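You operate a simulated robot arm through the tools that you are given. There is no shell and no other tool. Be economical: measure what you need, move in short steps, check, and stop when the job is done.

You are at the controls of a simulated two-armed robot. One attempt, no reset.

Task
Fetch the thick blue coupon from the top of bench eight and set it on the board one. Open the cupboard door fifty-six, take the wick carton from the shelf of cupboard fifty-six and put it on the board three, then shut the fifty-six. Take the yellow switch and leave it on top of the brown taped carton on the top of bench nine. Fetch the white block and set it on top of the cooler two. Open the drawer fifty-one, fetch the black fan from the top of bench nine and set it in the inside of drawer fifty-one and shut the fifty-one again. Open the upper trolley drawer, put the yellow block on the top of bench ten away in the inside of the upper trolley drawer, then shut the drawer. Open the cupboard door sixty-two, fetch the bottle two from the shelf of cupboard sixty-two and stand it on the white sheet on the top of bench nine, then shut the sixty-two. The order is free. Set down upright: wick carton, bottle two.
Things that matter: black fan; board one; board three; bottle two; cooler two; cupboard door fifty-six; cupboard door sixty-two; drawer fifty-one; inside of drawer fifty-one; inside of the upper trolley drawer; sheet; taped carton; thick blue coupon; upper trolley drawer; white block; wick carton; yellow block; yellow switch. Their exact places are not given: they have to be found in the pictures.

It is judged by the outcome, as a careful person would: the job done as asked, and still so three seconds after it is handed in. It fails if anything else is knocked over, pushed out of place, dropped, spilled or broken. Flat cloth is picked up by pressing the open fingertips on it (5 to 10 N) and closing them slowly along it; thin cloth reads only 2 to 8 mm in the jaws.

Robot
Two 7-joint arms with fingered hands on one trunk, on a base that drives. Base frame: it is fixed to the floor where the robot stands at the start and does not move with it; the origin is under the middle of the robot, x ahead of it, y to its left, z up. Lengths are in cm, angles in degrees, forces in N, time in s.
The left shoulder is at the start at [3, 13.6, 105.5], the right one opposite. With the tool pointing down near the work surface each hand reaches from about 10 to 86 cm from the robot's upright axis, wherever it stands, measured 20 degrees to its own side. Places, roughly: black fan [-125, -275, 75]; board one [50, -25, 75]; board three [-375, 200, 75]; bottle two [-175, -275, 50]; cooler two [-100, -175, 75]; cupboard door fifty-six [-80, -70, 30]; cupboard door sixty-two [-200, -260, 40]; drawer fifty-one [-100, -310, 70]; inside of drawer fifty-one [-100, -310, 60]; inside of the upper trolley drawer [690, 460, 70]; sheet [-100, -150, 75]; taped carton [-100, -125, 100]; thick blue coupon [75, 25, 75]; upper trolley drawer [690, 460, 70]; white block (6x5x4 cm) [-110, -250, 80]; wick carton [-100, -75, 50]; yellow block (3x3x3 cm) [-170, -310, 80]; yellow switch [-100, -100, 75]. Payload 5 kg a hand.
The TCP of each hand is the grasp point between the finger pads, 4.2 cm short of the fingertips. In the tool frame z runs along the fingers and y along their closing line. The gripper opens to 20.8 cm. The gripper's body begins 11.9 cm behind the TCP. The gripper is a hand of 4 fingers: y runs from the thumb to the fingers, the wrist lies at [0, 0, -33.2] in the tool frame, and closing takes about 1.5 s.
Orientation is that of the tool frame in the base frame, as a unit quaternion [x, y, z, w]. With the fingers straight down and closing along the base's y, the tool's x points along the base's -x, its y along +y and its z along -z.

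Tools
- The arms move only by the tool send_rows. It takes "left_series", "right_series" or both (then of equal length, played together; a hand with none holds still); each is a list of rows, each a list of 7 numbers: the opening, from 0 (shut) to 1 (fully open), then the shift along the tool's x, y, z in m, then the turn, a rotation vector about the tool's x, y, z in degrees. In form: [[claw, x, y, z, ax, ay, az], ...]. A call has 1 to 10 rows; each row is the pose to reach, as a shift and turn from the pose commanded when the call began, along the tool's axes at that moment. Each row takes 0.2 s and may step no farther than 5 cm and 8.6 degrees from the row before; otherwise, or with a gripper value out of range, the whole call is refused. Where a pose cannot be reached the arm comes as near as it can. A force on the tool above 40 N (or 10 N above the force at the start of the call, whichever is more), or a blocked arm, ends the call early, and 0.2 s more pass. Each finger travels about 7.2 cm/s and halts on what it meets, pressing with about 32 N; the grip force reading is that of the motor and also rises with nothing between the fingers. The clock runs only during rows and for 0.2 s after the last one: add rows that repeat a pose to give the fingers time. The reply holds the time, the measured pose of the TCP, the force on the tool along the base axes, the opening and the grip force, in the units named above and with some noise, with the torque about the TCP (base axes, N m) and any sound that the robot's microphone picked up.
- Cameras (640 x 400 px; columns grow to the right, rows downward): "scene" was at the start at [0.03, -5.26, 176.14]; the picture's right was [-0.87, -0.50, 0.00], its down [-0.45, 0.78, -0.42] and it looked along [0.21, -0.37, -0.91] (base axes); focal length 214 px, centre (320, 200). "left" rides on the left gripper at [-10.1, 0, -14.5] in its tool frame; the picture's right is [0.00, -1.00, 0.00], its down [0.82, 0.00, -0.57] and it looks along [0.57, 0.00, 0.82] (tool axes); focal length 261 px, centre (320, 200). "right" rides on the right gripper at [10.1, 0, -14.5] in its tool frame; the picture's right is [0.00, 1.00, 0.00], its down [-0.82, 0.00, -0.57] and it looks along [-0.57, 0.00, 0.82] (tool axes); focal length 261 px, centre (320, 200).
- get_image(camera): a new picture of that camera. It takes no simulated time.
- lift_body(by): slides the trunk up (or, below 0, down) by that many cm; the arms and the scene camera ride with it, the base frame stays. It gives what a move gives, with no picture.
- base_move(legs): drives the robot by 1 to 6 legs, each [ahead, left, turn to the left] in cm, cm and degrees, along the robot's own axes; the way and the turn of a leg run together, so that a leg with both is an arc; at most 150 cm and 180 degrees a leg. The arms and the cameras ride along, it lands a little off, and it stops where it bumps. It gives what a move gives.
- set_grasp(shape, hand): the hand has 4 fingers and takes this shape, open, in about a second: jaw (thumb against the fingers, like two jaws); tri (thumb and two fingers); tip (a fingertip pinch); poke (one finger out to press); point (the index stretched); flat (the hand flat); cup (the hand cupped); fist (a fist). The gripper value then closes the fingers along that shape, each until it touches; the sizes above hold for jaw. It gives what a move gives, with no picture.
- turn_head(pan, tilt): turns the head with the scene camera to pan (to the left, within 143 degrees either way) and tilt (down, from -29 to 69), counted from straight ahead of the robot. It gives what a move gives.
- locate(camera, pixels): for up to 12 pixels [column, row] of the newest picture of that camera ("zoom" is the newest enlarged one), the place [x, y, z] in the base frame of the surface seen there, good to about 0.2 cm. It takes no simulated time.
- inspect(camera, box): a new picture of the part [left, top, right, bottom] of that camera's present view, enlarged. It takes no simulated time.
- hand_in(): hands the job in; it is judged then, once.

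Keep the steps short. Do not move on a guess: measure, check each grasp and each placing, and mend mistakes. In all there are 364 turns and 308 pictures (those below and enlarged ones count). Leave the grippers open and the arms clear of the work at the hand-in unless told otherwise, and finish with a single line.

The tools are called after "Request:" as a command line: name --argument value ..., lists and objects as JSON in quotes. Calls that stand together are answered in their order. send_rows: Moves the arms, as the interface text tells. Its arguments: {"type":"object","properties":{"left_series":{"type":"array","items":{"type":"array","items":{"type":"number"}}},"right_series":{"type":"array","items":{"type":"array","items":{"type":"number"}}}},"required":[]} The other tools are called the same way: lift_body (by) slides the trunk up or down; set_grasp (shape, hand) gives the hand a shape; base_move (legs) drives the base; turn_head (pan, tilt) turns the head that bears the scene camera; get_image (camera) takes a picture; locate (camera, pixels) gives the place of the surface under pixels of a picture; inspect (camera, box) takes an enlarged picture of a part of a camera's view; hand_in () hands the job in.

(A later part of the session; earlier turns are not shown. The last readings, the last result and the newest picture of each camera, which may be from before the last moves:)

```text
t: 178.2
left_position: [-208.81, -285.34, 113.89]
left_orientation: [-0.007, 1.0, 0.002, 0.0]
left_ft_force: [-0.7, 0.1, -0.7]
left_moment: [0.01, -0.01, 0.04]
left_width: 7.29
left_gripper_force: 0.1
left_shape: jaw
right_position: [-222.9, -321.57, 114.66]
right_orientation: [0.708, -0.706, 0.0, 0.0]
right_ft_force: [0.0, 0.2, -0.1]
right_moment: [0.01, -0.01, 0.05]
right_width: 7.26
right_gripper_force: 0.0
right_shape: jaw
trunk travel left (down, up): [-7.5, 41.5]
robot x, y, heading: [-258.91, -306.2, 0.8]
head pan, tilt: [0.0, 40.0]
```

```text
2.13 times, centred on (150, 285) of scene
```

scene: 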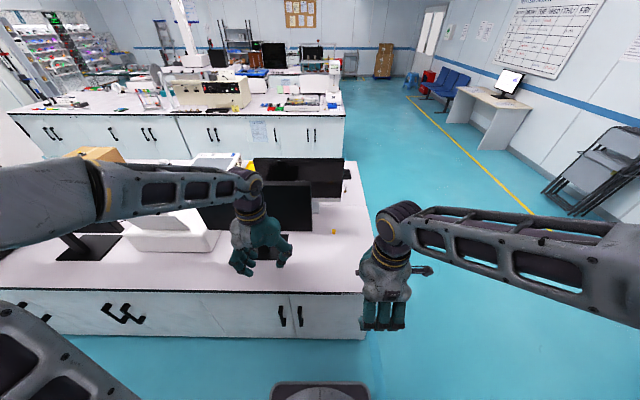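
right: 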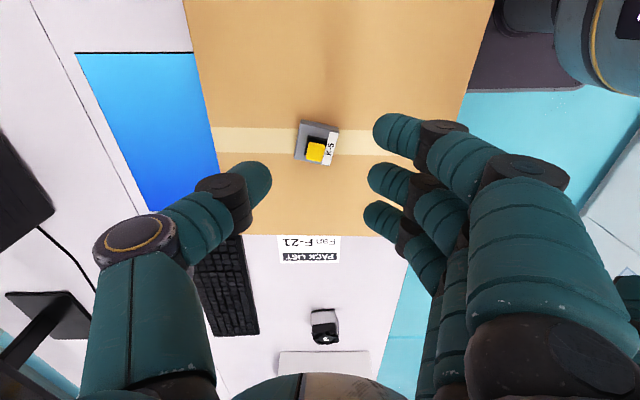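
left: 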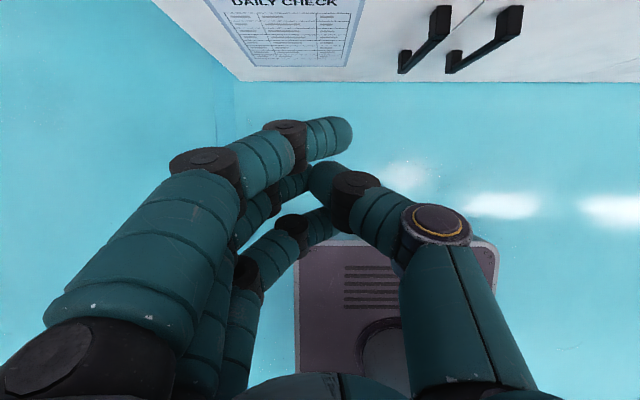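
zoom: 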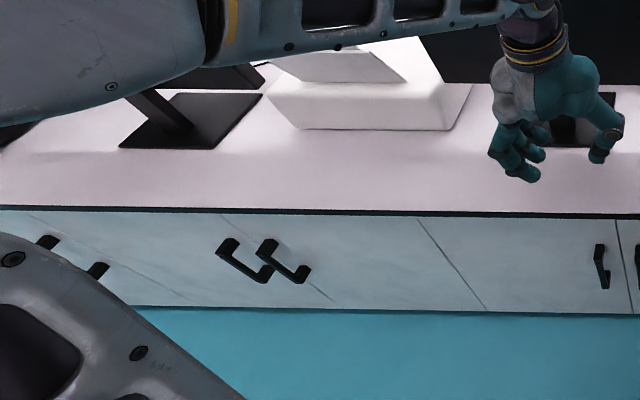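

Yellow block at (−167,−312.6). Doors' handles at y −283.5 and −287.8. Back up to read door labels.

Request:
base_move --legs '[[-35, 30, -0.7]]'

Request:
get_image --camera "scene"

Request:
inspect --camera "scene" --box '[200, 200, 440, 330]'

```text
t: 181.0
left_position: [-243.97, -256.11, 113.85]
left_orientation: [-0.004, 1.0, 0.002, 0.0]
left_ft_force: [-1.0, 0.2, 1.1]
left_moment: [-0.07, -0.06, 0.0]
left_width: 7.27
left_gripper_force: 0.1
left_shape: jaw
right_position: [-258.37, -292.22, 114.69]
right_orientation: [-0.704, 0.71, -0.001, 0.0]
right_ft_force: [-0.7, 0.4, 0.1]
right_moment: [-0.06, -0.07, 0.01]
right_width: 7.22
right_gripper_force: 0.0
right_shape: jaw
trunk travel left (down, up): [-7.5, 41.5]
robot x, y, heading: [-294.48, -276.3, 0.2]
head pan, tilt: [0.0, 40.0]
```

```text
220 pictures are left
```

scene: 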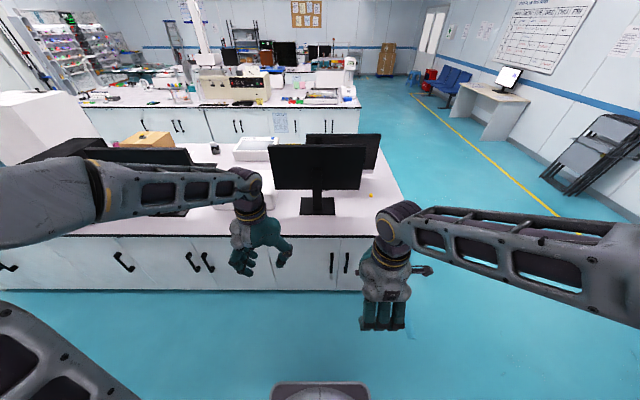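

```text
2.67 times, centred on (320, 265) of scene
```

zoom: 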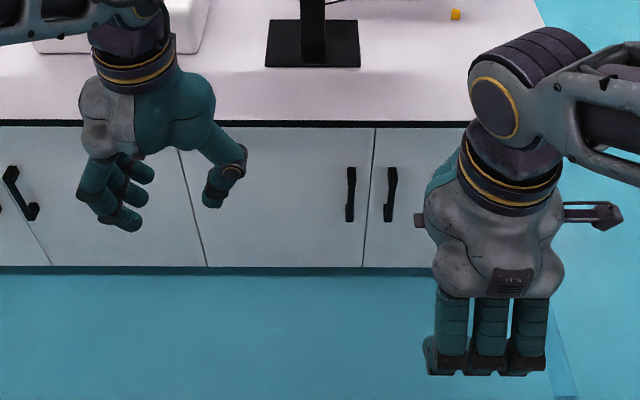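

Request:
send_rows --left_series '[[0.35, 0, 0.045, 0, 0, 0, 0], [0.35, 0, 0.09, 0, 0, 0, 0], [0.35, 0, 0.135, 0, 0, 0, 0], [0.35, 0, 0.18, 0, 0, 0, 0]]'

Request:
inspect --camera "scene" --box '[240, 235, 360, 310]'

```text
t: 182.0
left_position: [-244.16, -238.06, 114.18]
left_orientation: [-0.003, 1.0, 0.002, 0.0]
left_ft_force: [-0.6, 0.9, -0.6]
left_moment: [-0.04, -0.03, 0.03]
left_width: 7.29
left_gripper_force: 0.0
left_shape: jaw
right_position: [-258.26, -292.27, 114.76]
right_orientation: [-0.705, 0.709, -0.002, 0.0]
right_ft_force: [0.6, 1.6, 0.2]
right_moment: [-0.03, -0.04, -0.01]
right_width: 7.23
right_gripper_force: 0.1
right_shape: jaw
trunk travel left (down, up): [-7.5, 41.5]
robot x, y, heading: [-294.03, -276.21, -0.1]
head pan, tilt: [0.0, 40.0]
```

```text
5.33 times, centred on (300, 272) of scene
```

zoom: 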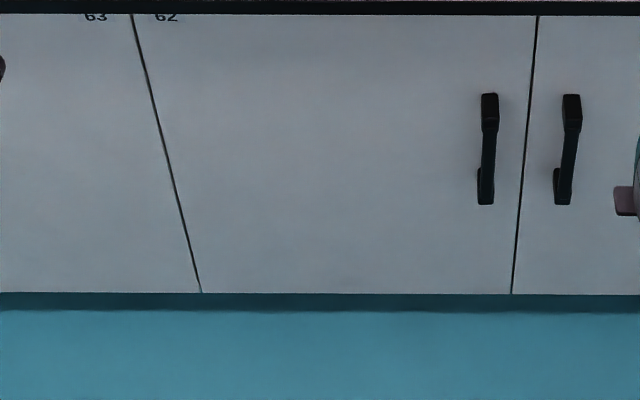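

Confirmed: the door with handle at right is 62. Measure its handle and edges.

Request:
locate --camera "zoom" --pixels '[[489, 98], [487, 130], [485, 150], [485, 200], [480, 110], [497, 110], [534, 60], [160, 60], [350, 150], [515, 285], [200, 285]]'

Request:
inspect --camera "scene" --box '[320, 245, 360, 280]'

```text
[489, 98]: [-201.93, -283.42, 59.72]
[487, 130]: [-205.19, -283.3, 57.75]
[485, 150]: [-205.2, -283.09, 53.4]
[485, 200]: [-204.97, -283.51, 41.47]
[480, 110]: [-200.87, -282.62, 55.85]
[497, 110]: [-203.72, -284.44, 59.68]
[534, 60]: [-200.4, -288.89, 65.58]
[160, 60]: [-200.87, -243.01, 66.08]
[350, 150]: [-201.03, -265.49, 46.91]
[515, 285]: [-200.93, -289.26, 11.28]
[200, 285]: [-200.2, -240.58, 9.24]
```

```text
11.43 times, centred on (340, 262) of scene
```

zoom: 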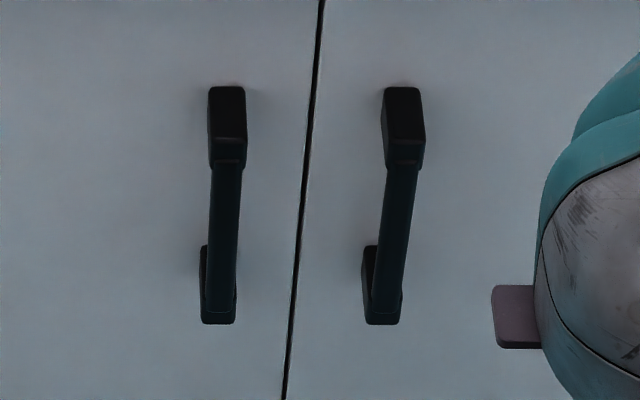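

Handle 62: vertical bar at y −283.4, z 41–60, x −205; hinge at y≈−241. I'll use the left hand with the robot standing right of the door. Move there.

Request:
base_move --legs '[[6, -28, 0]]'

Request:
send_rows --left_series '[[0.35, -0.01, -0.018, 0.03, 0, 0, 0], [0.35, -0.02, -0.036, 0.06, 0, -8, 0], [0.35, -0.03, -0.054, 0.1, 0, -16, 0], [0.35, -0.04, -0.072, 0.14, 0, -24, 0], [0.35, -0.05, -0.09, 0.18, 0, -32, 0], [0.35, -0.06, -0.1, 0.22, 0, -40, 0], [0.35, -0.07, -0.11, 0.26, 0, -48, 0], [0.35, -0.08, -0.12, 0.3, 0, -56, 0]]'

Request:
get_image --camera "scene"

```text
t: 184.0
left_position: [-238.2, -266.04, 114.09]
left_orientation: [-0.003, 1.0, 0.002, 0.0]
left_ft_force: [0.7, -2.1, 0.2]
left_moment: [0.16, 0.05, 0.0]
left_width: 7.27
left_gripper_force: 0.0
left_shape: jaw
right_position: [-252.32, -320.02, 114.61]
right_orientation: [-0.706, 0.709, 0.0, 0.0]
right_ft_force: [-0.7, -1.2, -0.2]
right_moment: [0.15, 0.02, 0.02]
right_width: 7.22
right_gripper_force: 0.0
right_shape: jaw
trunk travel left (down, up): [-7.5, 41.5]
robot x, y, heading: [-287.83, -304.11, 0.5]
head pan, tilt: [0.0, 40.0]
```

```text
t: 186.0
left_position: [-235.78, -269.37, 79.06]
left_orientation: [-0.112, 0.917, 0.101, 0.37]
left_ft_force: [1.1, -1.7, 0.7]
left_moment: [0.08, 0.1, 0.15]
left_width: 7.28
left_gripper_force: 0.0
left_shape: jaw
left hand out of reach, approached as far as the arm can: row 6, 7
right_position: [-252.41, -320.23, 114.71]
right_orientation: [-0.705, 0.709, -0.001, 0.001]
right_ft_force: [-1.1, -0.6, 0.3]
right_moment: [0.1, -0.08, 0.0]
right_width: 7.25
right_gripper_force: 0.0
right_shape: jaw
trunk travel left (down, up): [-7.5, 41.5]
robot x, y, heading: [-287.72, -303.7, 0.7]
head pan, tilt: [0.0, 40.0]
stopped in row 8 (left hand): the arm was blocked; the commanded pose is now the measured one
```

```text
216 pictures are left
```

scene: 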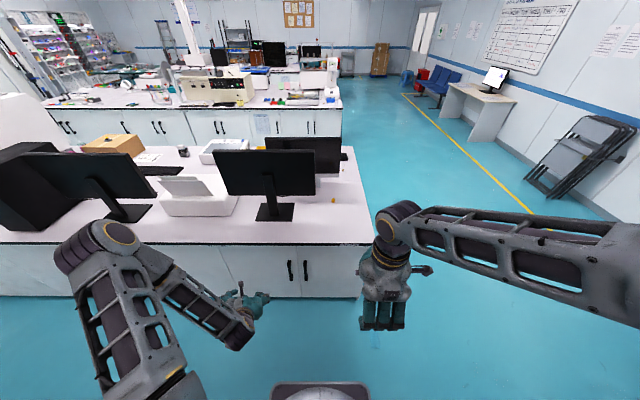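

Request:
send_rows --left_series '[[0.35, 0.0105, -0.0275, 0.0295, 2.5, -6.5, 0.1], [0.35, 0.021, -0.055, 0.059, 5, -13, 0.2], [0.35, 0.0315, -0.083, 0.0885, 7.6, -19.5, 0.4], [0.35, 0.042, -0.11, 0.118, 10.1, -26, 0.5], [0.35, 0.0525, -0.138, 0.148, 12.7, -32.5, 0.6], [0.35, 0.063, -0.165, 0.178, 15.2, -39, 0.7], [0.35, 0.075, -0.195, 0.209, 17.8, -45.7, 0.9]]'

Request:
get_image --camera "left"

```text
t: 187.6
left_position: [-222.01, -283.51, 56.99]
left_orientation: [0.0, 0.706, -0.002, 0.708]
left_ft_force: [1.1, 0.9, -0.1]
left_moment: [0.02, 0.03, -0.12]
left_width: 7.27
left_gripper_force: 0.1
left_shape: jaw
right_position: [-252.31, -320.11, 114.65]
right_orientation: [-0.705, 0.709, 0.0, 0.0]
right_ft_force: [0.4, -0.6, 0.1]
right_moment: [0.02, 0.05, 0.01]
right_width: 7.25
right_gripper_force: 0.1
right_shape: jaw
trunk travel left (down, up): [-7.5, 41.5]
robot x, y, heading: [-288.2, -304.27, 0.4]
head pan, tilt: [0.0, 40.0]
```

```text
215 pictures are left
```

left: 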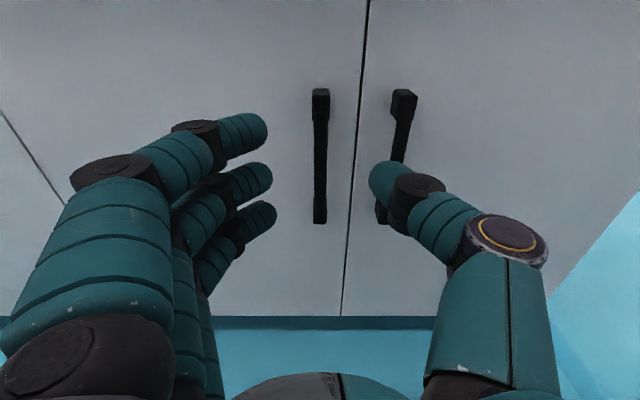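

The neighbouring handle is 4 cm off, so I narrow the opening. Measure precisely first.

Request:
locate --camera "left" --pixels '[[321, 130], [320, 170], [320, 210], [316, 150], [326, 150], [404, 105], [398, 150], [313, 100], [329, 100], [345, 260]]'

Request:
send_rows --left_series '[[0.25, 0, 0, 0.03, 0, 0, 0], [0.18, 0, 0, 0.06, 0, 0, 0], [0.18, 0, 0, 0.09, 0, 0, 0], [0.18, 0, 0, 0.09, 0, 0, 0]]'

Request:
get_image --camera "left"

```text
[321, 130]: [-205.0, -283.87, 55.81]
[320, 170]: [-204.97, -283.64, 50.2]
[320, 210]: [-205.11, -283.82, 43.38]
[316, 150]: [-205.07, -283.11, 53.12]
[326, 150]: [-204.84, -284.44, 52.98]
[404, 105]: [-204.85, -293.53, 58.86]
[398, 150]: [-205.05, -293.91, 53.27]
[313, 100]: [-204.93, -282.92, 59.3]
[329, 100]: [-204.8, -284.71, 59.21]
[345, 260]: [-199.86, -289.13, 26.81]
```

```text
t: 188.6
left_position: [-212.85, -283.47, 57.02]
left_orientation: [0.0, 0.707, -0.001, 0.707]
left_ft_force: [-0.6, 0.2, -0.4]
left_moment: [0.01, 0.01, 0.02]
left_width: 3.8
left_gripper_force: 0.0
left_shape: jaw
right_position: [-252.24, -320.02, 114.68]
right_orientation: [-0.705, 0.709, 0.0, 0.001]
right_ft_force: [0.1, -0.1, 0.1]
right_moment: [0.03, -0.02, 0.02]
right_width: 7.23
right_gripper_force: 0.1
right_shape: jaw
trunk travel left (down, up): [-7.5, 41.5]
robot x, y, heading: [-288.02, -304.35, 0.3]
head pan, tilt: [0.0, 40.0]
```

```text
214 pictures are left
```

left: 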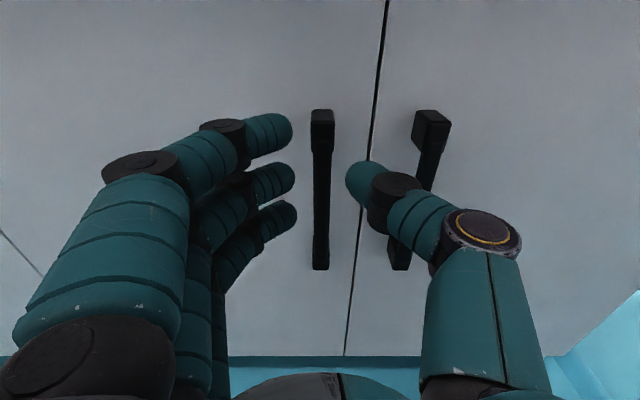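

Neighbour handle is actually 10 cm off. Lower 6 cm to mid-bar, advance 6.5 cm, and close.

Request:
send_rows --left_series '[[0.25, 0.03, -0.002, 0, 0, 0, 0], [0.25, 0.06, -0.002, 0.02, 0, 0, 0], [0.25, 0.06, -0.002, 0.045, 0, 0, 0], [0.25, 0.06, -0.002, 0.065, 0, 0, 0], [0.15, 0.06, -0.002, 0.065, 0, 0, 0], [0.0, 0.06, -0.002, 0.065, 0, 0, 0], [0.0, 0.06, -0.002, 0.065, 0, 0, 0], [0.0, 0.06, -0.002, 0.065, 0, 0, 0]]'

Request:
get_image --camera "left"

```text
t: 190.4
left_position: [-206.34, -283.55, 50.87]
left_orientation: [0.001, 0.707, -0.002, 0.707]
left_ft_force: [1.5, -0.4, -0.6]
left_moment: [0.0, 0.02, 0.01]
left_width: 1.18
left_gripper_force: 32.2
left_shape: jaw
right_position: [-252.26, -320.13, 114.6]
right_orientation: [-0.705, 0.709, -0.001, 0.001]
right_ft_force: [-0.2, -0.1, -0.2]
right_moment: [0.0, -0.01, -0.02]
right_width: 7.22
right_gripper_force: 0.0
right_shape: jaw
trunk travel left (down, up): [-7.5, 41.5]
robot x, y, heading: [-288.1, -304.05, 0.6]
head pan, tilt: [0.0, 40.0]
```

```text
213 pictures are left
```

left: 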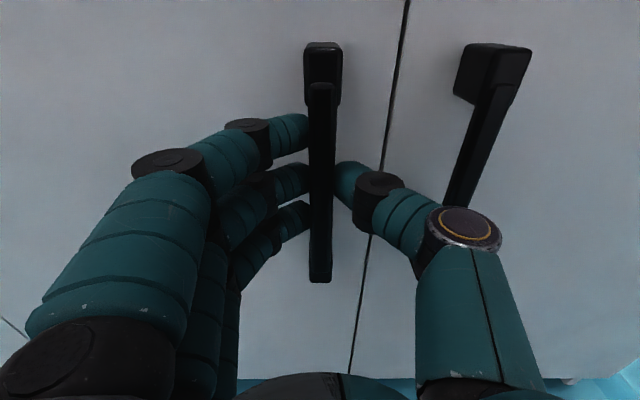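

Gripped (1.2 cm bar). Pull along the door's arc about the hinge, turning the hand with it, to 24° first.

Request:
send_rows --left_series '[[0, 0, 0.005, -0.03, 4, 0, 0], [0, 0, 0.011, -0.059, 8, 0, 0], [0, 0, 0.02, -0.087, 12, 0, 0], [0, 0, 0.03, -0.115, 16, 0, 0], [0, 0, 0.043, -0.142, 20, 0, 0], [0, 0, 0.057, -0.169, 24, 0, 0]]'

Request:
get_image --camera "left"

```text
t: 191.8
left_position: [-223.36, -278.01, 50.83]
left_orientation: [0.148, 0.691, -0.151, 0.692]
left_ft_force: [-2.6, -3.4, 1.6]
left_moment: [0.0, -0.03, -0.16]
left_width: 0.9
left_gripper_force: 32.4
left_shape: jaw
right_position: [-252.33, -320.08, 114.71]
right_orientation: [-0.705, 0.709, -0.001, 0.0]
right_ft_force: [0.0, -0.4, -0.2]
right_moment: [-0.02, 0.0, 0.02]
right_width: 7.25
right_gripper_force: 0.2
right_shape: jaw
trunk travel left (down, up): [-7.5, 41.5]
robot x, y, heading: [-288.3, -304.01, 0.4]
head pan, tilt: [0.0, 40.0]
```

```text
212 pictures are left
```

left: 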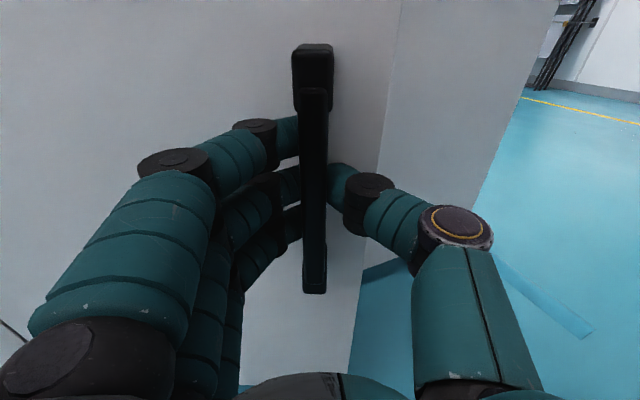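

Continue the arc to about 60°.

Request:
send_rows --left_series '[[0, 0, 0.0078, -0.044, 6, 0, 0], [0, 0, 0.0205, -0.087, 12, 0, 0], [0, 0, 0.0367, -0.129, 18, 0, 0], [0, 0, 0.0577, -0.168, 24, 0, 0], [0, 0, 0.0826, -0.205, 30, 0, 0], [0, 0, 0.111, -0.24, 36, 0, 0]]'

Request:
get_image --camera "scene"

```text
t: 193.1
left_position: [-239.43, -261.35, 50.85]
left_orientation: [0.307, 0.629, -0.332, 0.632]
left_ft_force: [4.2, 2.4, 8.5]
left_moment: [0.79, 0.11, 0.02]
left_width: 0.88
left_gripper_force: 31.7
left_shape: jaw
left hand out of reach, approached as far as the arm can: row 6
right_position: [-252.24, -319.92, 114.6]
right_orientation: [-0.706, 0.708, -0.001, 0.001]
right_ft_force: [1.3, 0.8, 0.7]
right_moment: [-0.04, 0.07, 0.01]
right_width: 7.26
right_gripper_force: 0.0
right_shape: jaw
trunk travel left (down, up): [-7.5, 41.5]
robot x, y, heading: [-288.61, -304.24, 0.5]
head pan, tilt: [0.0, 40.0]
stopped in row 6 (left hand): the force on the tool passed its limit at 45 N (the readings are from after the stop); the commanded pose is now the measured one
```

```text
211 pictures are left
```

scene: 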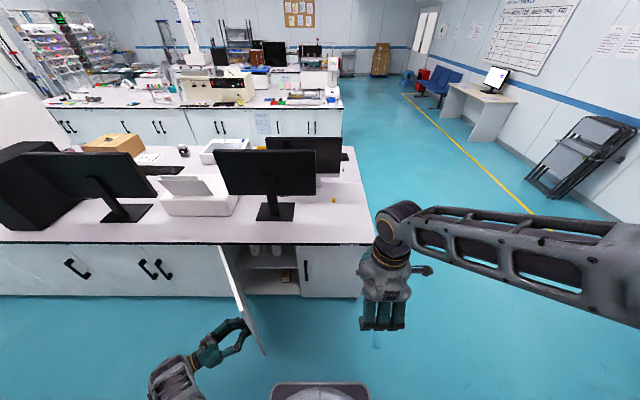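

Door is at ~53°. Look inside.

Request:
inspect --camera "scene" --box '[200, 230, 320, 350]'

```text
3.33 times, centred on (260, 290) of scene
```

zoom: 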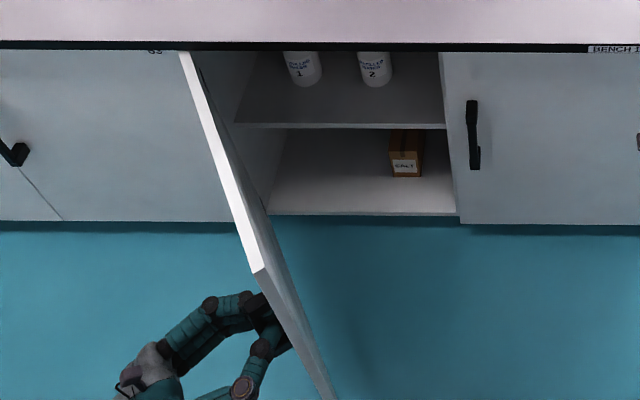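

Request:
locate --camera "zoom" --pixels '[[375, 70], [360, 70], [390, 70], [376, 84], [303, 72], [303, 84], [400, 120], [440, 100], [330, 120], [255, 265]]'

```text
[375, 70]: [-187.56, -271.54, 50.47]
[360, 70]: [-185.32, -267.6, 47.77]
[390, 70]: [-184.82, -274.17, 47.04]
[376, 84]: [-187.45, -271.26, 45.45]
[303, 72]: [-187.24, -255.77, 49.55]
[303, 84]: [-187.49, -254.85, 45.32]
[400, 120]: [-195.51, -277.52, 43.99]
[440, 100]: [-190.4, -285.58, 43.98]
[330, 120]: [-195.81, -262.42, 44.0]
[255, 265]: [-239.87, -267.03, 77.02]
```

Bottle 2 centre ≈ (−184,−271.3), shelf z 44. The door must open wider; keeping the grip, I drive left 23 / back 6 following the arc.

Request:
base_move --legs '[[-4, 11, -4], [-2, 11, -4]]'

Request:
get_image --camera "scene"

Request:
get_image --camera "left"

```text
t: 194.2
left_position: [-241.03, -256.73, 50.79]
left_orientation: [0.32, 0.621, -0.354, 0.622]
left_ft_force: [-10.1, -4.9, 11.4]
left_moment: [0.06, 0.02, -0.36]
left_width: 1.01
left_gripper_force: 32.3
left_shape: jaw
right_position: [-255.55, -314.46, 114.73]
right_orientation: [-0.69, 0.723, -0.001, 0.0]
right_ft_force: [-1.1, 0.4, 0.9]
right_moment: [-0.1, -0.03, 0.01]
right_width: 7.25
right_gripper_force: 0.1
right_shape: jaw
trunk travel left (down, up): [-7.5, 41.5]
robot x, y, heading: [-290.75, -297.0, -2.1]
head pan, tilt: [0.0, 40.0]
stopped in leg 1: the force on the tool passed its limit at 42 N (the readings are from after the stop); the commanded pose is now the measured one
```

```text
209 pictures are left
```

scene: 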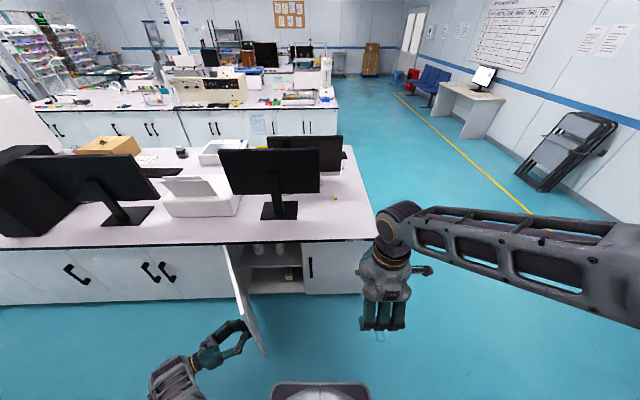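

```text
208 pictures are left
```

left: 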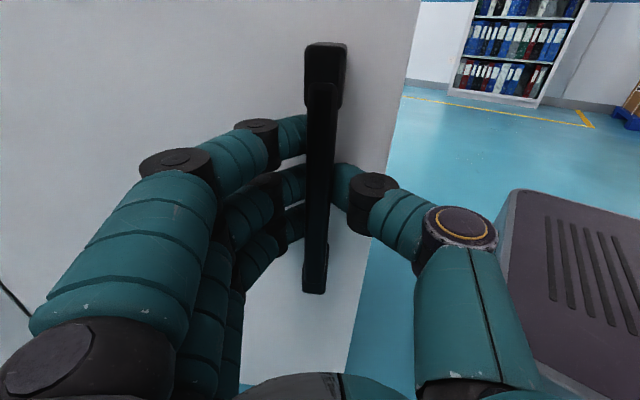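

The base pull hits the force limit. Door is ~60°. I'll release, go round and push it from the inside. First open and back off.

Request:
send_rows --left_series '[[0.2, 0, 0, 0, 0, 0, 0], [0.4, 0, 0, 0, 0, 0, 0], [0.5, 0, 0, 0, 0, 0, 0], [0.5, 0, 0, -0.03, 0, 0, 0], [0.5, 0, 0, -0.06, 0, 0, 0], [0.4, 0, 0, -0.075, 0, 0, 0]]'

Request:
base_move --legs '[[-34, -14, 2]]'

Request:
get_image --camera "scene"

```text
t: 195.6
left_position: [-245.52, -252.04, 51.05]
left_orientation: [0.32, 0.622, -0.354, 0.621]
left_ft_force: [0.6, -0.6, -0.9]
left_moment: [-0.02, 0.0, -0.01]
left_width: 8.42
left_gripper_force: 0.1
left_shape: jaw
left hand out of reach, approached as far as the arm can: row 5, 6
right_position: [-255.43, -314.69, 114.67]
right_orientation: [-0.69, 0.724, 0.0, 0.001]
right_ft_force: [1.1, -0.7, -1.0]
right_moment: [0.04, 0.12, -0.04]
right_width: 7.25
right_gripper_force: 0.0
right_shape: jaw
trunk travel left (down, up): [-7.5, 41.5]
robot x, y, heading: [-290.71, -296.84, -1.9]
head pan, tilt: [0.0, 40.0]
```

```text
t: 197.2
left_position: [-262.87, -258.71, 50.9]
left_orientation: [0.317, 0.625, -0.353, 0.62]
left_ft_force: [0.0, -0.3, -0.5]
left_moment: [-0.09, -0.08, -0.06]
left_width: 8.34
left_gripper_force: 0.0
left_shape: jaw
right_position: [-272.31, -321.52, 114.58]
right_orientation: [-0.691, 0.723, 0.0, -0.002]
right_ft_force: [2.2, -0.9, 0.0]
right_moment: [0.11, 0.38, 0.0]
right_width: 7.22
right_gripper_force: 0.1
right_shape: jaw
trunk travel left (down, up): [-7.5, 41.5]
robot x, y, heading: [-307.89, -303.92, -2.0]
head pan, tilt: [0.0, 40.0]
stopped in leg 1: the robot was blocked; the commanded pose is now the measured one
```

```text
207 pictures are left
```

scene: 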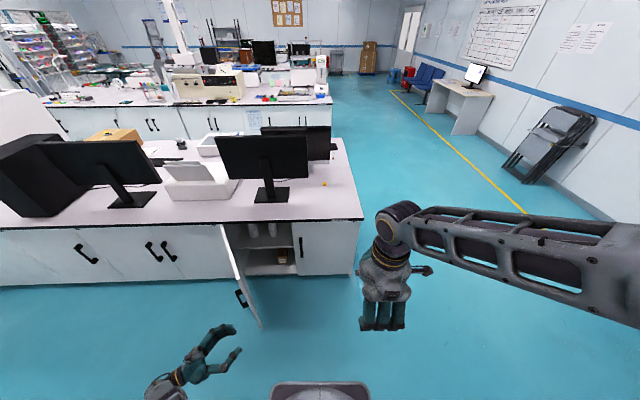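

The base got blocked from behind at x≈−308. Look behind to check.

Request:
turn_head --pan 140 --tilt 50

Request:
get_image --camera "scene"

Request:
turn_head --pan -140 --tilt 50

Request:
get_image --camera "scene"

```text
t: 199.4
left_position: [-263.01, -258.77, 50.96]
left_orientation: [0.315, 0.625, -0.352, 0.622]
left_ft_force: [0.4, -0.4, 0.9]
left_moment: [0.0, 0.02, 0.0]
left_width: 8.38
left_gripper_force: 0.1
left_shape: jaw
right_position: [-272.46, -321.36, 114.65]
right_orientation: [-0.691, 0.723, -0.001, -0.001]
right_ft_force: [-1.4, -0.6, 0.0]
right_moment: [0.01, 0.0, -0.02]
right_width: 7.27
right_gripper_force: 0.1
right_shape: jaw
trunk travel left (down, up): [-7.5, 41.5]
robot x, y, heading: [-307.61, -303.71, -2.2]
head pan, tilt: [140.0, 50.0]
```

```text
206 pictures are left
```

scene: 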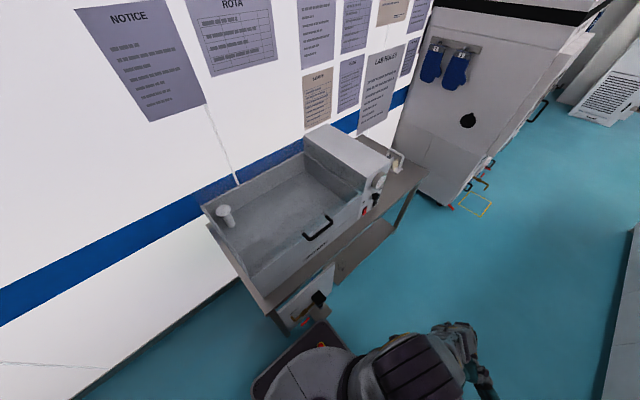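

```text
t: 203.3
left_position: [-263.16, -258.6, 50.82]
left_orientation: [0.315, 0.625, -0.352, 0.622]
left_ft_force: [-0.6, -0.2, 0.0]
left_moment: [0.03, -0.02, 0.01]
left_width: 8.34
left_gripper_force: 0.0
left_shape: jaw
right_position: [-272.48, -321.41, 114.65]
right_orientation: [-0.691, 0.723, -0.001, 0.0]
right_ft_force: [-0.3, -0.5, 0.5]
right_moment: [0.02, 0.01, 0.02]
right_width: 7.26
right_gripper_force: 0.1
right_shape: jaw
trunk travel left (down, up): [-7.5, 41.5]
robot x, y, heading: [-307.69, -303.74, -1.9]
head pan, tilt: [-140.0, 50.0]
```

```text
205 pictures are left
```

scene: 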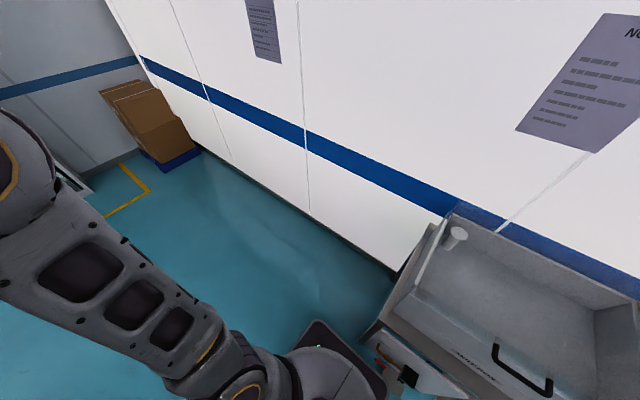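

It only touched the table behind. Slide right 30 cm so the hand passes round the door's tip.

Request:
base_move --legs '[[4, -30, 2]]'

Request:
turn_head --pan 15 --tilt 45

Request:
get_image --camera "scene"

```text
t: 205.3
left_position: [-261.09, -287.16, 50.89]
left_orientation: [0.308, 0.629, -0.343, 0.626]
left_ft_force: [-0.6, -0.8, 0.5]
left_moment: [0.03, 0.06, 0.05]
left_width: 8.37
left_gripper_force: 0.1
left_shape: jaw
right_position: [-268.5, -350.26, 114.67]
right_orientation: [-0.702, 0.712, 0.0, 0.0]
right_ft_force: [0.9, -0.7, -0.6]
right_moment: [0.13, 0.0, -0.02]
right_width: 7.28
right_gripper_force: 0.1
right_shape: jaw
trunk travel left (down, up): [-7.5, 41.5]
robot x, y, heading: [-304.27, -333.58, -0.1]
head pan, tilt: [-140.0, 50.0]
```

```text
t: 207.7
left_position: [-261.13, -287.19, 50.93]
left_orientation: [0.306, 0.629, -0.343, 0.627]
left_ft_force: [0.5, 0.3, -0.1]
left_moment: [0.02, 0.0, -0.02]
left_width: 8.36
left_gripper_force: 0.0
left_shape: jaw
right_position: [-268.42, -350.28, 114.71]
right_orientation: [-0.702, 0.712, -0.001, 0.0]
right_ft_force: [0.0, 0.0, -0.1]
right_moment: [0.0, -0.04, -0.02]
right_width: 7.27
right_gripper_force: 0.1
right_shape: jaw
trunk travel left (down, up): [-7.5, 41.5]
robot x, y, heading: [-304.29, -333.87, -0.1]
head pan, tilt: [15.0, 45.0]
```

```text
204 pictures are left
```

scene: 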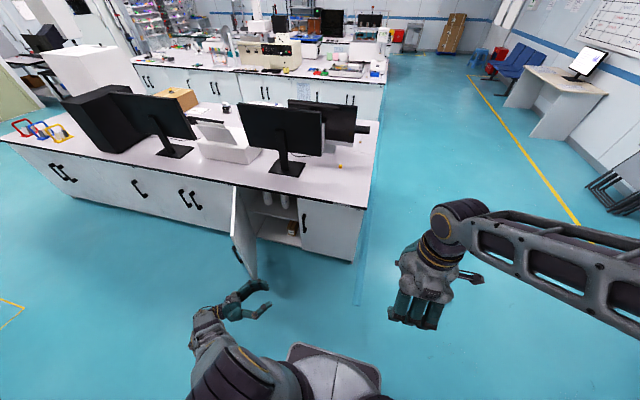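

Turn the hand to point at the cupboard and move it to (−238,−290), on the inside of the door.

Request:
send_rows --left_series '[[0.3, 0, 0.0243, 0.0226, -7.8, 0, 0], [0.3, 0, 0.0486, 0.0452, -15.6, 0, 0], [0.3, 0, 0.0729, 0.0678, -23.4, 0, 0], [0.3, 0, 0.0972, 0.0904, -31.2, 0, 0], [0.3, 0, 0.1215, 0.113, -39, 0, 0], [0.3, 0, 0.1458, 0.1356, -46.8, 0, 0], [0.3, 0, 0.17, 0.158, -54.6, 0, 0]]'

Request:
get_image --camera "left"

Request:
get_image --camera "scene"

```text
t: 209.3
left_position: [-238.03, -290.06, 50.59]
left_orientation: [-0.017, 0.717, -0.014, 0.697]
left_ft_force: [-1.0, 0.4, 0.0]
left_moment: [-0.03, 0.0, -0.1]
left_width: 6.21
left_gripper_force: 0.1
left_shape: jaw
right_position: [-268.56, -350.21, 114.63]
right_orientation: [-0.703, 0.711, 0.0, -0.001]
right_ft_force: [0.2, 0.3, -0.4]
right_moment: [0.07, 0.05, -0.01]
right_width: 7.28
right_gripper_force: 0.0
right_shape: jaw
trunk travel left (down, up): [-7.5, 41.5]
robot x, y, heading: [-304.08, -334.18, -0.1]
head pan, tilt: [15.0, 45.0]
```

```text
203 pictures are left
```

left: 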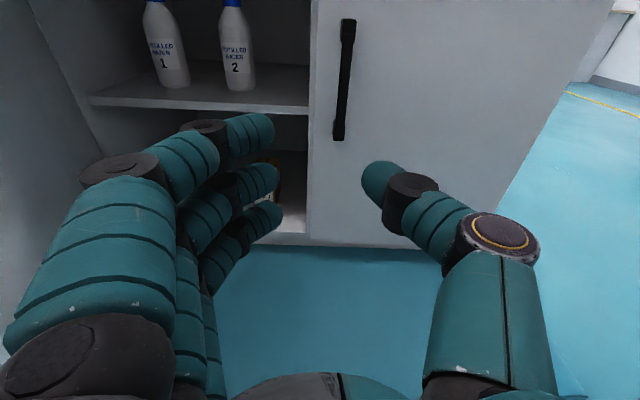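

```text
202 pictures are left
```

scene: 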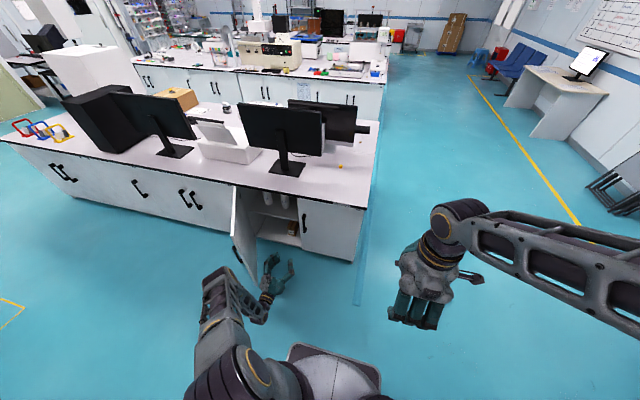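

Hand is inside the door's swing. Push the door wider by sliding the base left.

Request:
base_move --legs '[[0, 20, 0], [0, 16, 0]]'

Request:
get_image --camera "scene"

```text
t: 211.9
left_position: [-237.96, -254.02, 50.7]
left_orientation: [-0.016, 0.716, -0.015, 0.697]
left_ft_force: [-1.0, 0.4, -0.3]
left_moment: [-0.03, -0.04, -0.06]
left_width: 6.22
left_gripper_force: 0.1
left_shape: jaw
right_position: [-268.33, -313.96, 114.69]
right_orientation: [-0.703, 0.712, -0.001, -0.001]
right_ft_force: [0.3, 1.7, 0.5]
right_moment: [-0.17, 0.0, 0.01]
right_width: 7.27
right_gripper_force: 0.0
right_shape: jaw
trunk travel left (down, up): [-7.5, 41.5]
robot x, y, heading: [-303.99, -297.5, -0.3]
head pan, tilt: [15.0, 45.0]
```

```text
201 pictures are left
```

scene: 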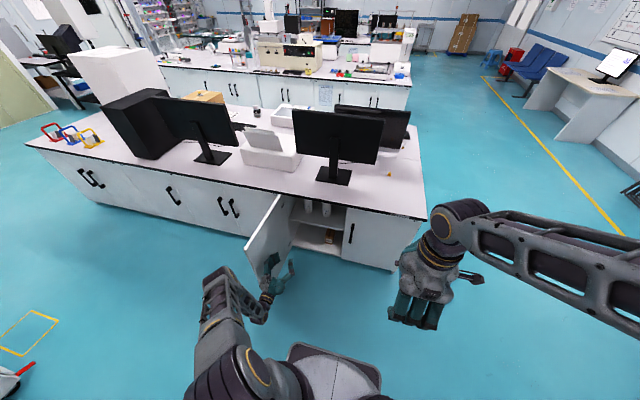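

Door is ~78° open. Shift the hand to the bottle's line (y≈−271) with small levelling.

Request:
send_rows --left_series '[[0.4, 0, -0.043, 0, 0, -0.5, 0.6], [0.5, 0, -0.086, 0, 0, -1, 1.2], [0.55, 0, -0.129, 0, 0, -1.5, 1.8], [0.55, 0, -0.172, 0, 0, -1.5, 2.5], [0.55, 0, -0.172, 0, 0, -1.5, 2.5]]'

Request:
get_image --camera "left"

```text
t: 213.1
left_position: [-237.89, -271.14, 51.48]
left_orientation: [0.0, 0.708, 0.0, 0.706]
left_ft_force: [-0.6, 0.7, 0.2]
left_moment: [0.0, 0.0, -0.01]
left_width: 11.35
left_gripper_force: 0.0
left_shape: jaw
right_position: [-268.37, -314.07, 114.64]
right_orientation: [-0.702, 0.712, -0.001, -0.001]
right_ft_force: [0.5, -0.2, -0.7]
right_moment: [-0.02, 0.01, 0.01]
right_width: 7.28
right_gripper_force: 0.0
right_shape: jaw
trunk travel left (down, up): [-7.5, 41.5]
robot x, y, heading: [-304.06, -297.79, -0.2]
head pan, tilt: [15.0, 45.0]
```

```text
200 pictures are left
```

left: 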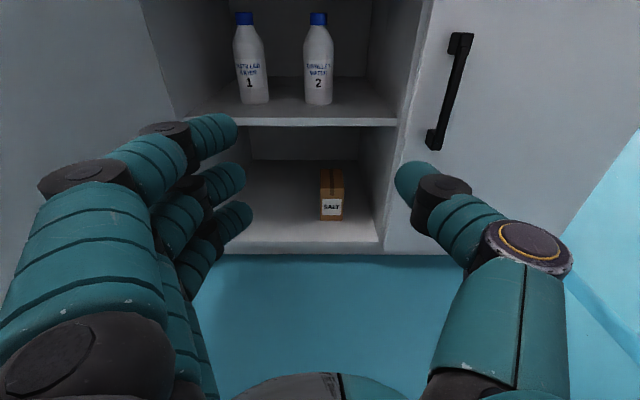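

Request:
locate --camera "left" --pixels '[[318, 20], [318, 35], [318, 60], [318, 100], [305, 80], [332, 80], [250, 80], [268, 80], [395, 120], [300, 122], [250, 100], [180, 118]]'

```text
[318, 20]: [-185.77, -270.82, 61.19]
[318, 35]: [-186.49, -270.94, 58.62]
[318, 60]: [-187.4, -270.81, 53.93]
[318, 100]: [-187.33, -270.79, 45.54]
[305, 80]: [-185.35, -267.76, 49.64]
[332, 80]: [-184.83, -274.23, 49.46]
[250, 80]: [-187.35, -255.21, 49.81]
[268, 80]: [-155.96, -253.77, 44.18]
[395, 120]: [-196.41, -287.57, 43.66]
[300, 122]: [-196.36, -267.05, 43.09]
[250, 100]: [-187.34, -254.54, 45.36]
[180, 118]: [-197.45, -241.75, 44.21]
```

Bottle 2: centre (−184.1,−270.9), radius 3.3. Drive ahead 38 cm with the hand level, then check.

Request:
base_move --legs '[[38, 0, 0]]'

Request:
get_image --camera "left"

```text
t: 215.5
left_position: [-199.95, -270.69, 51.54]
left_orientation: [-0.001, 0.708, 0.001, 0.706]
left_ft_force: [0.0, 0.1, -0.7]
left_moment: [0.01, -0.02, 0.0]
left_width: 11.35
left_gripper_force: 0.2
left_shape: jaw
right_position: [-230.28, -313.84, 114.71]
right_orientation: [-0.705, 0.709, -0.001, -0.001]
right_ft_force: [0.4, -0.1, -0.7]
right_moment: [0.0, 0.09, -0.02]
right_width: 7.3
right_gripper_force: 0.0
right_shape: jaw
trunk travel left (down, up): [-7.5, 41.5]
robot x, y, heading: [-266.16, -297.79, 0.1]
head pan, tilt: [15.0, 45.0]
```

```text
199 pictures are left
```

left: 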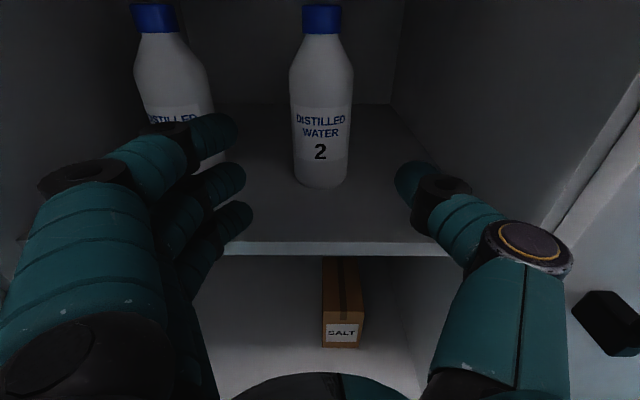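

Centred. Narrow to 9.3 cm and advance 15.5 cm.

Request:
send_rows --left_series '[[0.5, 0, 0, 0.03, 0, 0, 0], [0.45, 0, -0.001, 0.06, 0, 0, 0], [0.45, 0, -0.002, 0.09, 0, 0, 0], [0.45, 0, -0.002, 0.12, 0, 0, 0], [0.45, 0, -0.002, 0.145, 0, 0, 0], [0.45, 0, -0.002, 0.155, 0, 0, 0]]'

Request:
get_image --camera "left"

```text
t: 216.9
left_position: [-184.58, -270.88, 51.4]
left_orientation: [-0.002, 0.708, 0.001, 0.706]
left_ft_force: [-0.5, 0.3, -0.8]
left_moment: [-0.04, -0.01, -0.01]
left_width: 9.46
left_gripper_force: 0.1
left_shape: jaw
right_position: [-230.16, -314.02, 114.69]
right_orientation: [-0.705, 0.71, -0.001, -0.001]
right_ft_force: [-0.3, -0.5, 0.2]
right_moment: [0.04, 0.04, 0.0]
right_width: 7.3
right_gripper_force: 0.1
right_shape: jaw
trunk travel left (down, up): [-7.5, 41.5]
robot x, y, heading: [-265.73, -297.62, 0.0]
head pan, tilt: [15.0, 45.0]
```

```text
198 pictures are left
```

left: 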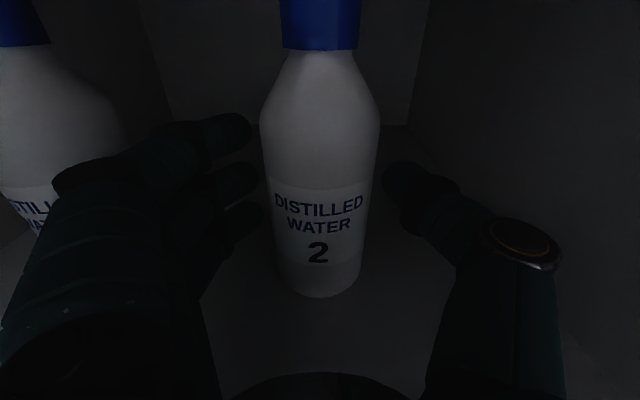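

Bottle between the fingers. Close, then lift 3 cm.

Request:
send_rows --left_series '[[0.35, 0, 0, 0, 0, 0, 0], [0.25, 0, 0, 0, 0, 0, 0], [0.1, 0, 0, 0, 0, 0, 0], [0, 0, 0, 0, 0, 0, 0], [0, 0, 0, 0, 0, 0, 0], [0, 0, 0, 0, 0, 0, 0], [0, -0.01, 0, 0, 0, 0, 0], [0, -0.025, 0, 0, 0, 0, 0]]'

Request:
get_image --camera "left"

```text
t: 218.7
left_position: [-184.61, -271.01, 53.98]
left_orientation: [-0.002, 0.708, 0.002, 0.706]
left_ft_force: [-0.2, -0.9, -5.7]
left_moment: [-0.01, -0.05, 0.08]
left_width: 5.08
left_gripper_force: 31.7
left_shape: jaw
right_position: [-230.22, -313.92, 114.74]
right_orientation: [-0.705, 0.71, -0.001, 0.0]
right_ft_force: [0.3, 0.4, 0.4]
right_moment: [0.0, -0.05, 0.03]
right_width: 7.27
right_gripper_force: 0.1
right_shape: jaw
trunk travel left (down, up): [-7.5, 41.5]
robot x, y, heading: [-266.02, -297.62, -0.2]
head pan, tilt: [15.0, 45.0]
```

```text
197 pictures are left
```

left: 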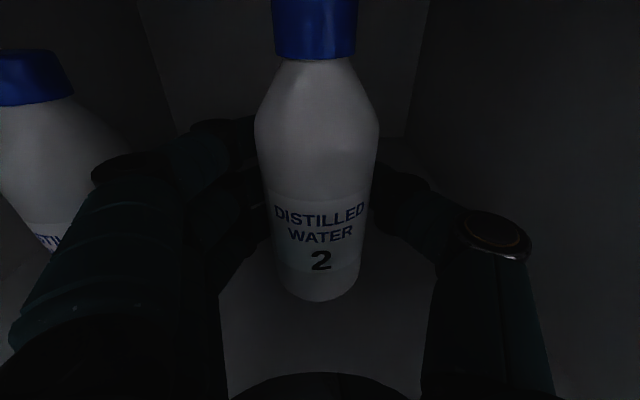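

Bottle 2 is held (weight ≈5 N felt). Back out straight.

Request:
base_move --legs '[[-36, 0, 0]]'

Request:
get_image --camera "left"

Request:
get_image --camera "scene"

```text
t: 221.0
left_position: [-220.27, -270.71, 53.93]
left_orientation: [-0.003, 0.707, 0.004, 0.707]
left_ft_force: [-0.1, -0.5, -6.4]
left_moment: [0.0, 0.09, -0.01]
left_width: 5.08
left_gripper_force: 32.1
left_shape: jaw
right_position: [-265.76, -313.99, 114.67]
right_orientation: [-0.705, 0.709, -0.001, 0.0]
right_ft_force: [-0.5, -0.1, -0.1]
right_moment: [-0.01, -0.11, -0.03]
right_width: 7.25
right_gripper_force: 0.1
right_shape: jaw
trunk travel left (down, up): [-7.5, 41.5]
robot x, y, heading: [-301.79, -298.12, 0.4]
head pan, tilt: [15.0, 45.0]
```

```text
196 pictures are left
```

left: 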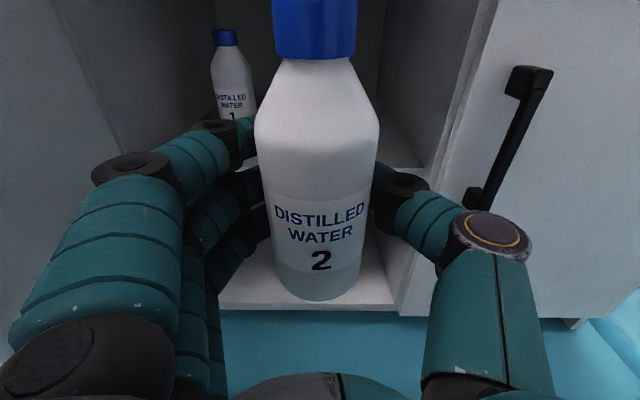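

```text
195 pictures are left
```

scene: 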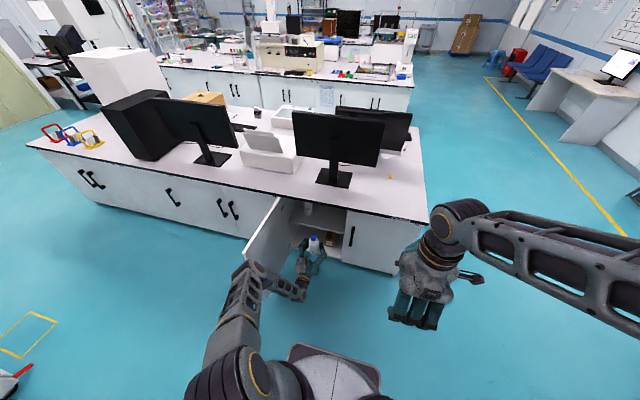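

Now retract the left arm 20 cm and raise the trunk so the bottle clears the door.

Request:
locate --camera "scene" --pixels '[[247, 255], [262, 230], [278, 200], [272, 265]]'

Request:
send_rows --left_series '[[0, 0, 0, -0.03, 0, 0, 0], [0, 0, 0, -0.06, 0, 0, 0], [0, 0, 0, -0.09, 0, 0, 0], [0, 0, 0, -0.12, 0, 0, 0], [0, 0, 0, -0.15, 0, 0, 0], [0, 0, 0, -0.18, 0, 0, 0], [0, 0, 0, -0.2, 0, 0, 0]]'

Request:
lift_body --by 40

Request:
get_image --camera "scene"

```text
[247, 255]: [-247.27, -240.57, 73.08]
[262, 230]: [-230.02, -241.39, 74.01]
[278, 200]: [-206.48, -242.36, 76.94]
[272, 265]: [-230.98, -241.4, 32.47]
```

```text
t: 222.6
left_position: [-240.17, -271.15, 53.94]
left_orientation: [-0.002, 0.707, 0.003, 0.707]
left_ft_force: [0.3, 0.0, -5.1]
left_moment: [-0.01, 0.03, -0.03]
left_width: 5.11
left_gripper_force: 32.4
left_shape: jaw
right_position: [-265.64, -313.92, 114.59]
right_orientation: [-0.706, 0.708, 0.0, 0.0]
right_ft_force: [-0.5, 0.0, -0.3]
right_moment: [0.0, -0.01, 0.0]
right_width: 7.26
right_gripper_force: 0.1
right_shape: jaw
trunk travel left (down, up): [-7.5, 41.5]
robot x, y, heading: [-301.63, -297.88, 0.1]
head pan, tilt: [15.0, 45.0]
```

```text
t: 226.5
left_position: [-240.12, -271.15, 93.87]
left_orientation: [-0.003, 0.708, 0.003, 0.707]
left_ft_force: [-1.0, -0.5, -4.0]
left_moment: [-0.04, 0.0, 0.0]
left_width: 5.1
left_gripper_force: 32.1
left_shape: jaw
right_position: [-265.71, -313.94, 154.66]
right_orientation: [-0.705, 0.709, -0.001, -0.001]
right_ft_force: [-0.7, 0.2, 0.1]
right_moment: [-0.02, 0.01, -0.01]
right_width: 7.27
right_gripper_force: 0.0
right_shape: jaw
trunk travel left (down, up): [-47.5, 1.5]
robot x, y, heading: [-301.42, -298.29, 0.1]
head pan, tilt: [15.0, 45.0]
```

```text
194 pictures are left
```

scene: 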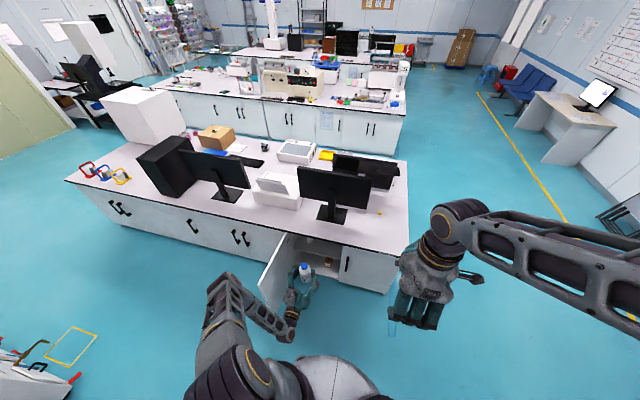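

Door stands at 90° (y≈−241). Slide left past it, then lower the trunk.

Request:
base_move --legs '[[5, 0, 0], [0, 86, 0]]'

Request:
lift_body --by -40

Request:
turn_head --pan -15 --tilt 45

Request:
get_image --camera "scene"

```text
t: 231.7
left_position: [-235.7, -182.42, 93.98]
left_orientation: [-0.003, 0.708, 0.002, 0.706]
left_ft_force: [-0.4, -0.6, -4.8]
left_moment: [-0.03, -0.02, 0.0]
left_width: 5.07
left_gripper_force: 32.5
left_shape: jaw
right_position: [-261.15, -225.09, 154.72]
right_orientation: [-0.706, 0.708, 0.0, 0.0]
right_ft_force: [-0.2, 0.6, 0.6]
right_moment: [-0.01, 0.01, -0.01]
right_width: 7.27
right_gripper_force: 0.0
right_shape: jaw
trunk travel left (down, up): [-47.5, 1.5]
robot x, y, heading: [-297.23, -209.42, 0.2]
head pan, tilt: [15.0, 45.0]
```

```text
t: 235.5
left_position: [-235.65, -182.32, 53.96]
left_orientation: [-0.004, 0.708, 0.003, 0.706]
left_ft_force: [-0.7, 0.0, -6.2]
left_moment: [0.0, 0.01, 0.01]
left_width: 5.08
left_gripper_force: 32.1
left_shape: jaw
right_position: [-261.21, -225.14, 114.72]
right_orientation: [-0.706, 0.708, -0.001, -0.001]
right_ft_force: [-0.1, -0.8, 0.4]
right_moment: [0.01, -0.03, 0.01]
right_width: 7.25
right_gripper_force: 0.1
right_shape: jaw
trunk travel left (down, up): [-7.5, 41.5]
robot x, y, heading: [-296.93, -209.23, 0.3]
head pan, tilt: [15.0, 45.0]
```

```text
t: 236.4
left_position: [-235.89, -182.3, 53.82]
left_orientation: [-0.004, 0.707, 0.004, 0.707]
left_ft_force: [-0.4, -0.5, -4.9]
left_moment: [0.02, 0.02, 0.0]
left_width: 5.08
left_gripper_force: 32.0
left_shape: jaw
right_position: [-261.16, -225.13, 114.64]
right_orientation: [-0.705, 0.709, -0.001, -0.001]
right_ft_force: [0.2, 0.0, -0.2]
right_moment: [0.0, 0.02, -0.01]
right_width: 7.26
right_gripper_force: 0.1
right_shape: jaw
trunk travel left (down, up): [-7.5, 41.5]
robot x, y, heading: [-297.13, -209.03, 0.2]
head pan, tilt: [-15.0, 45.0]
```

```text
193 pictures are left
```

scene: 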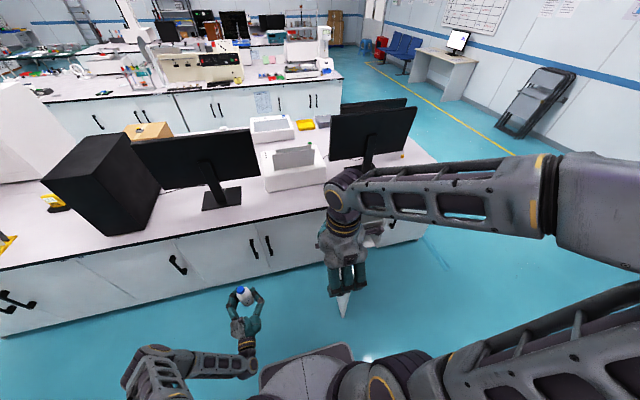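

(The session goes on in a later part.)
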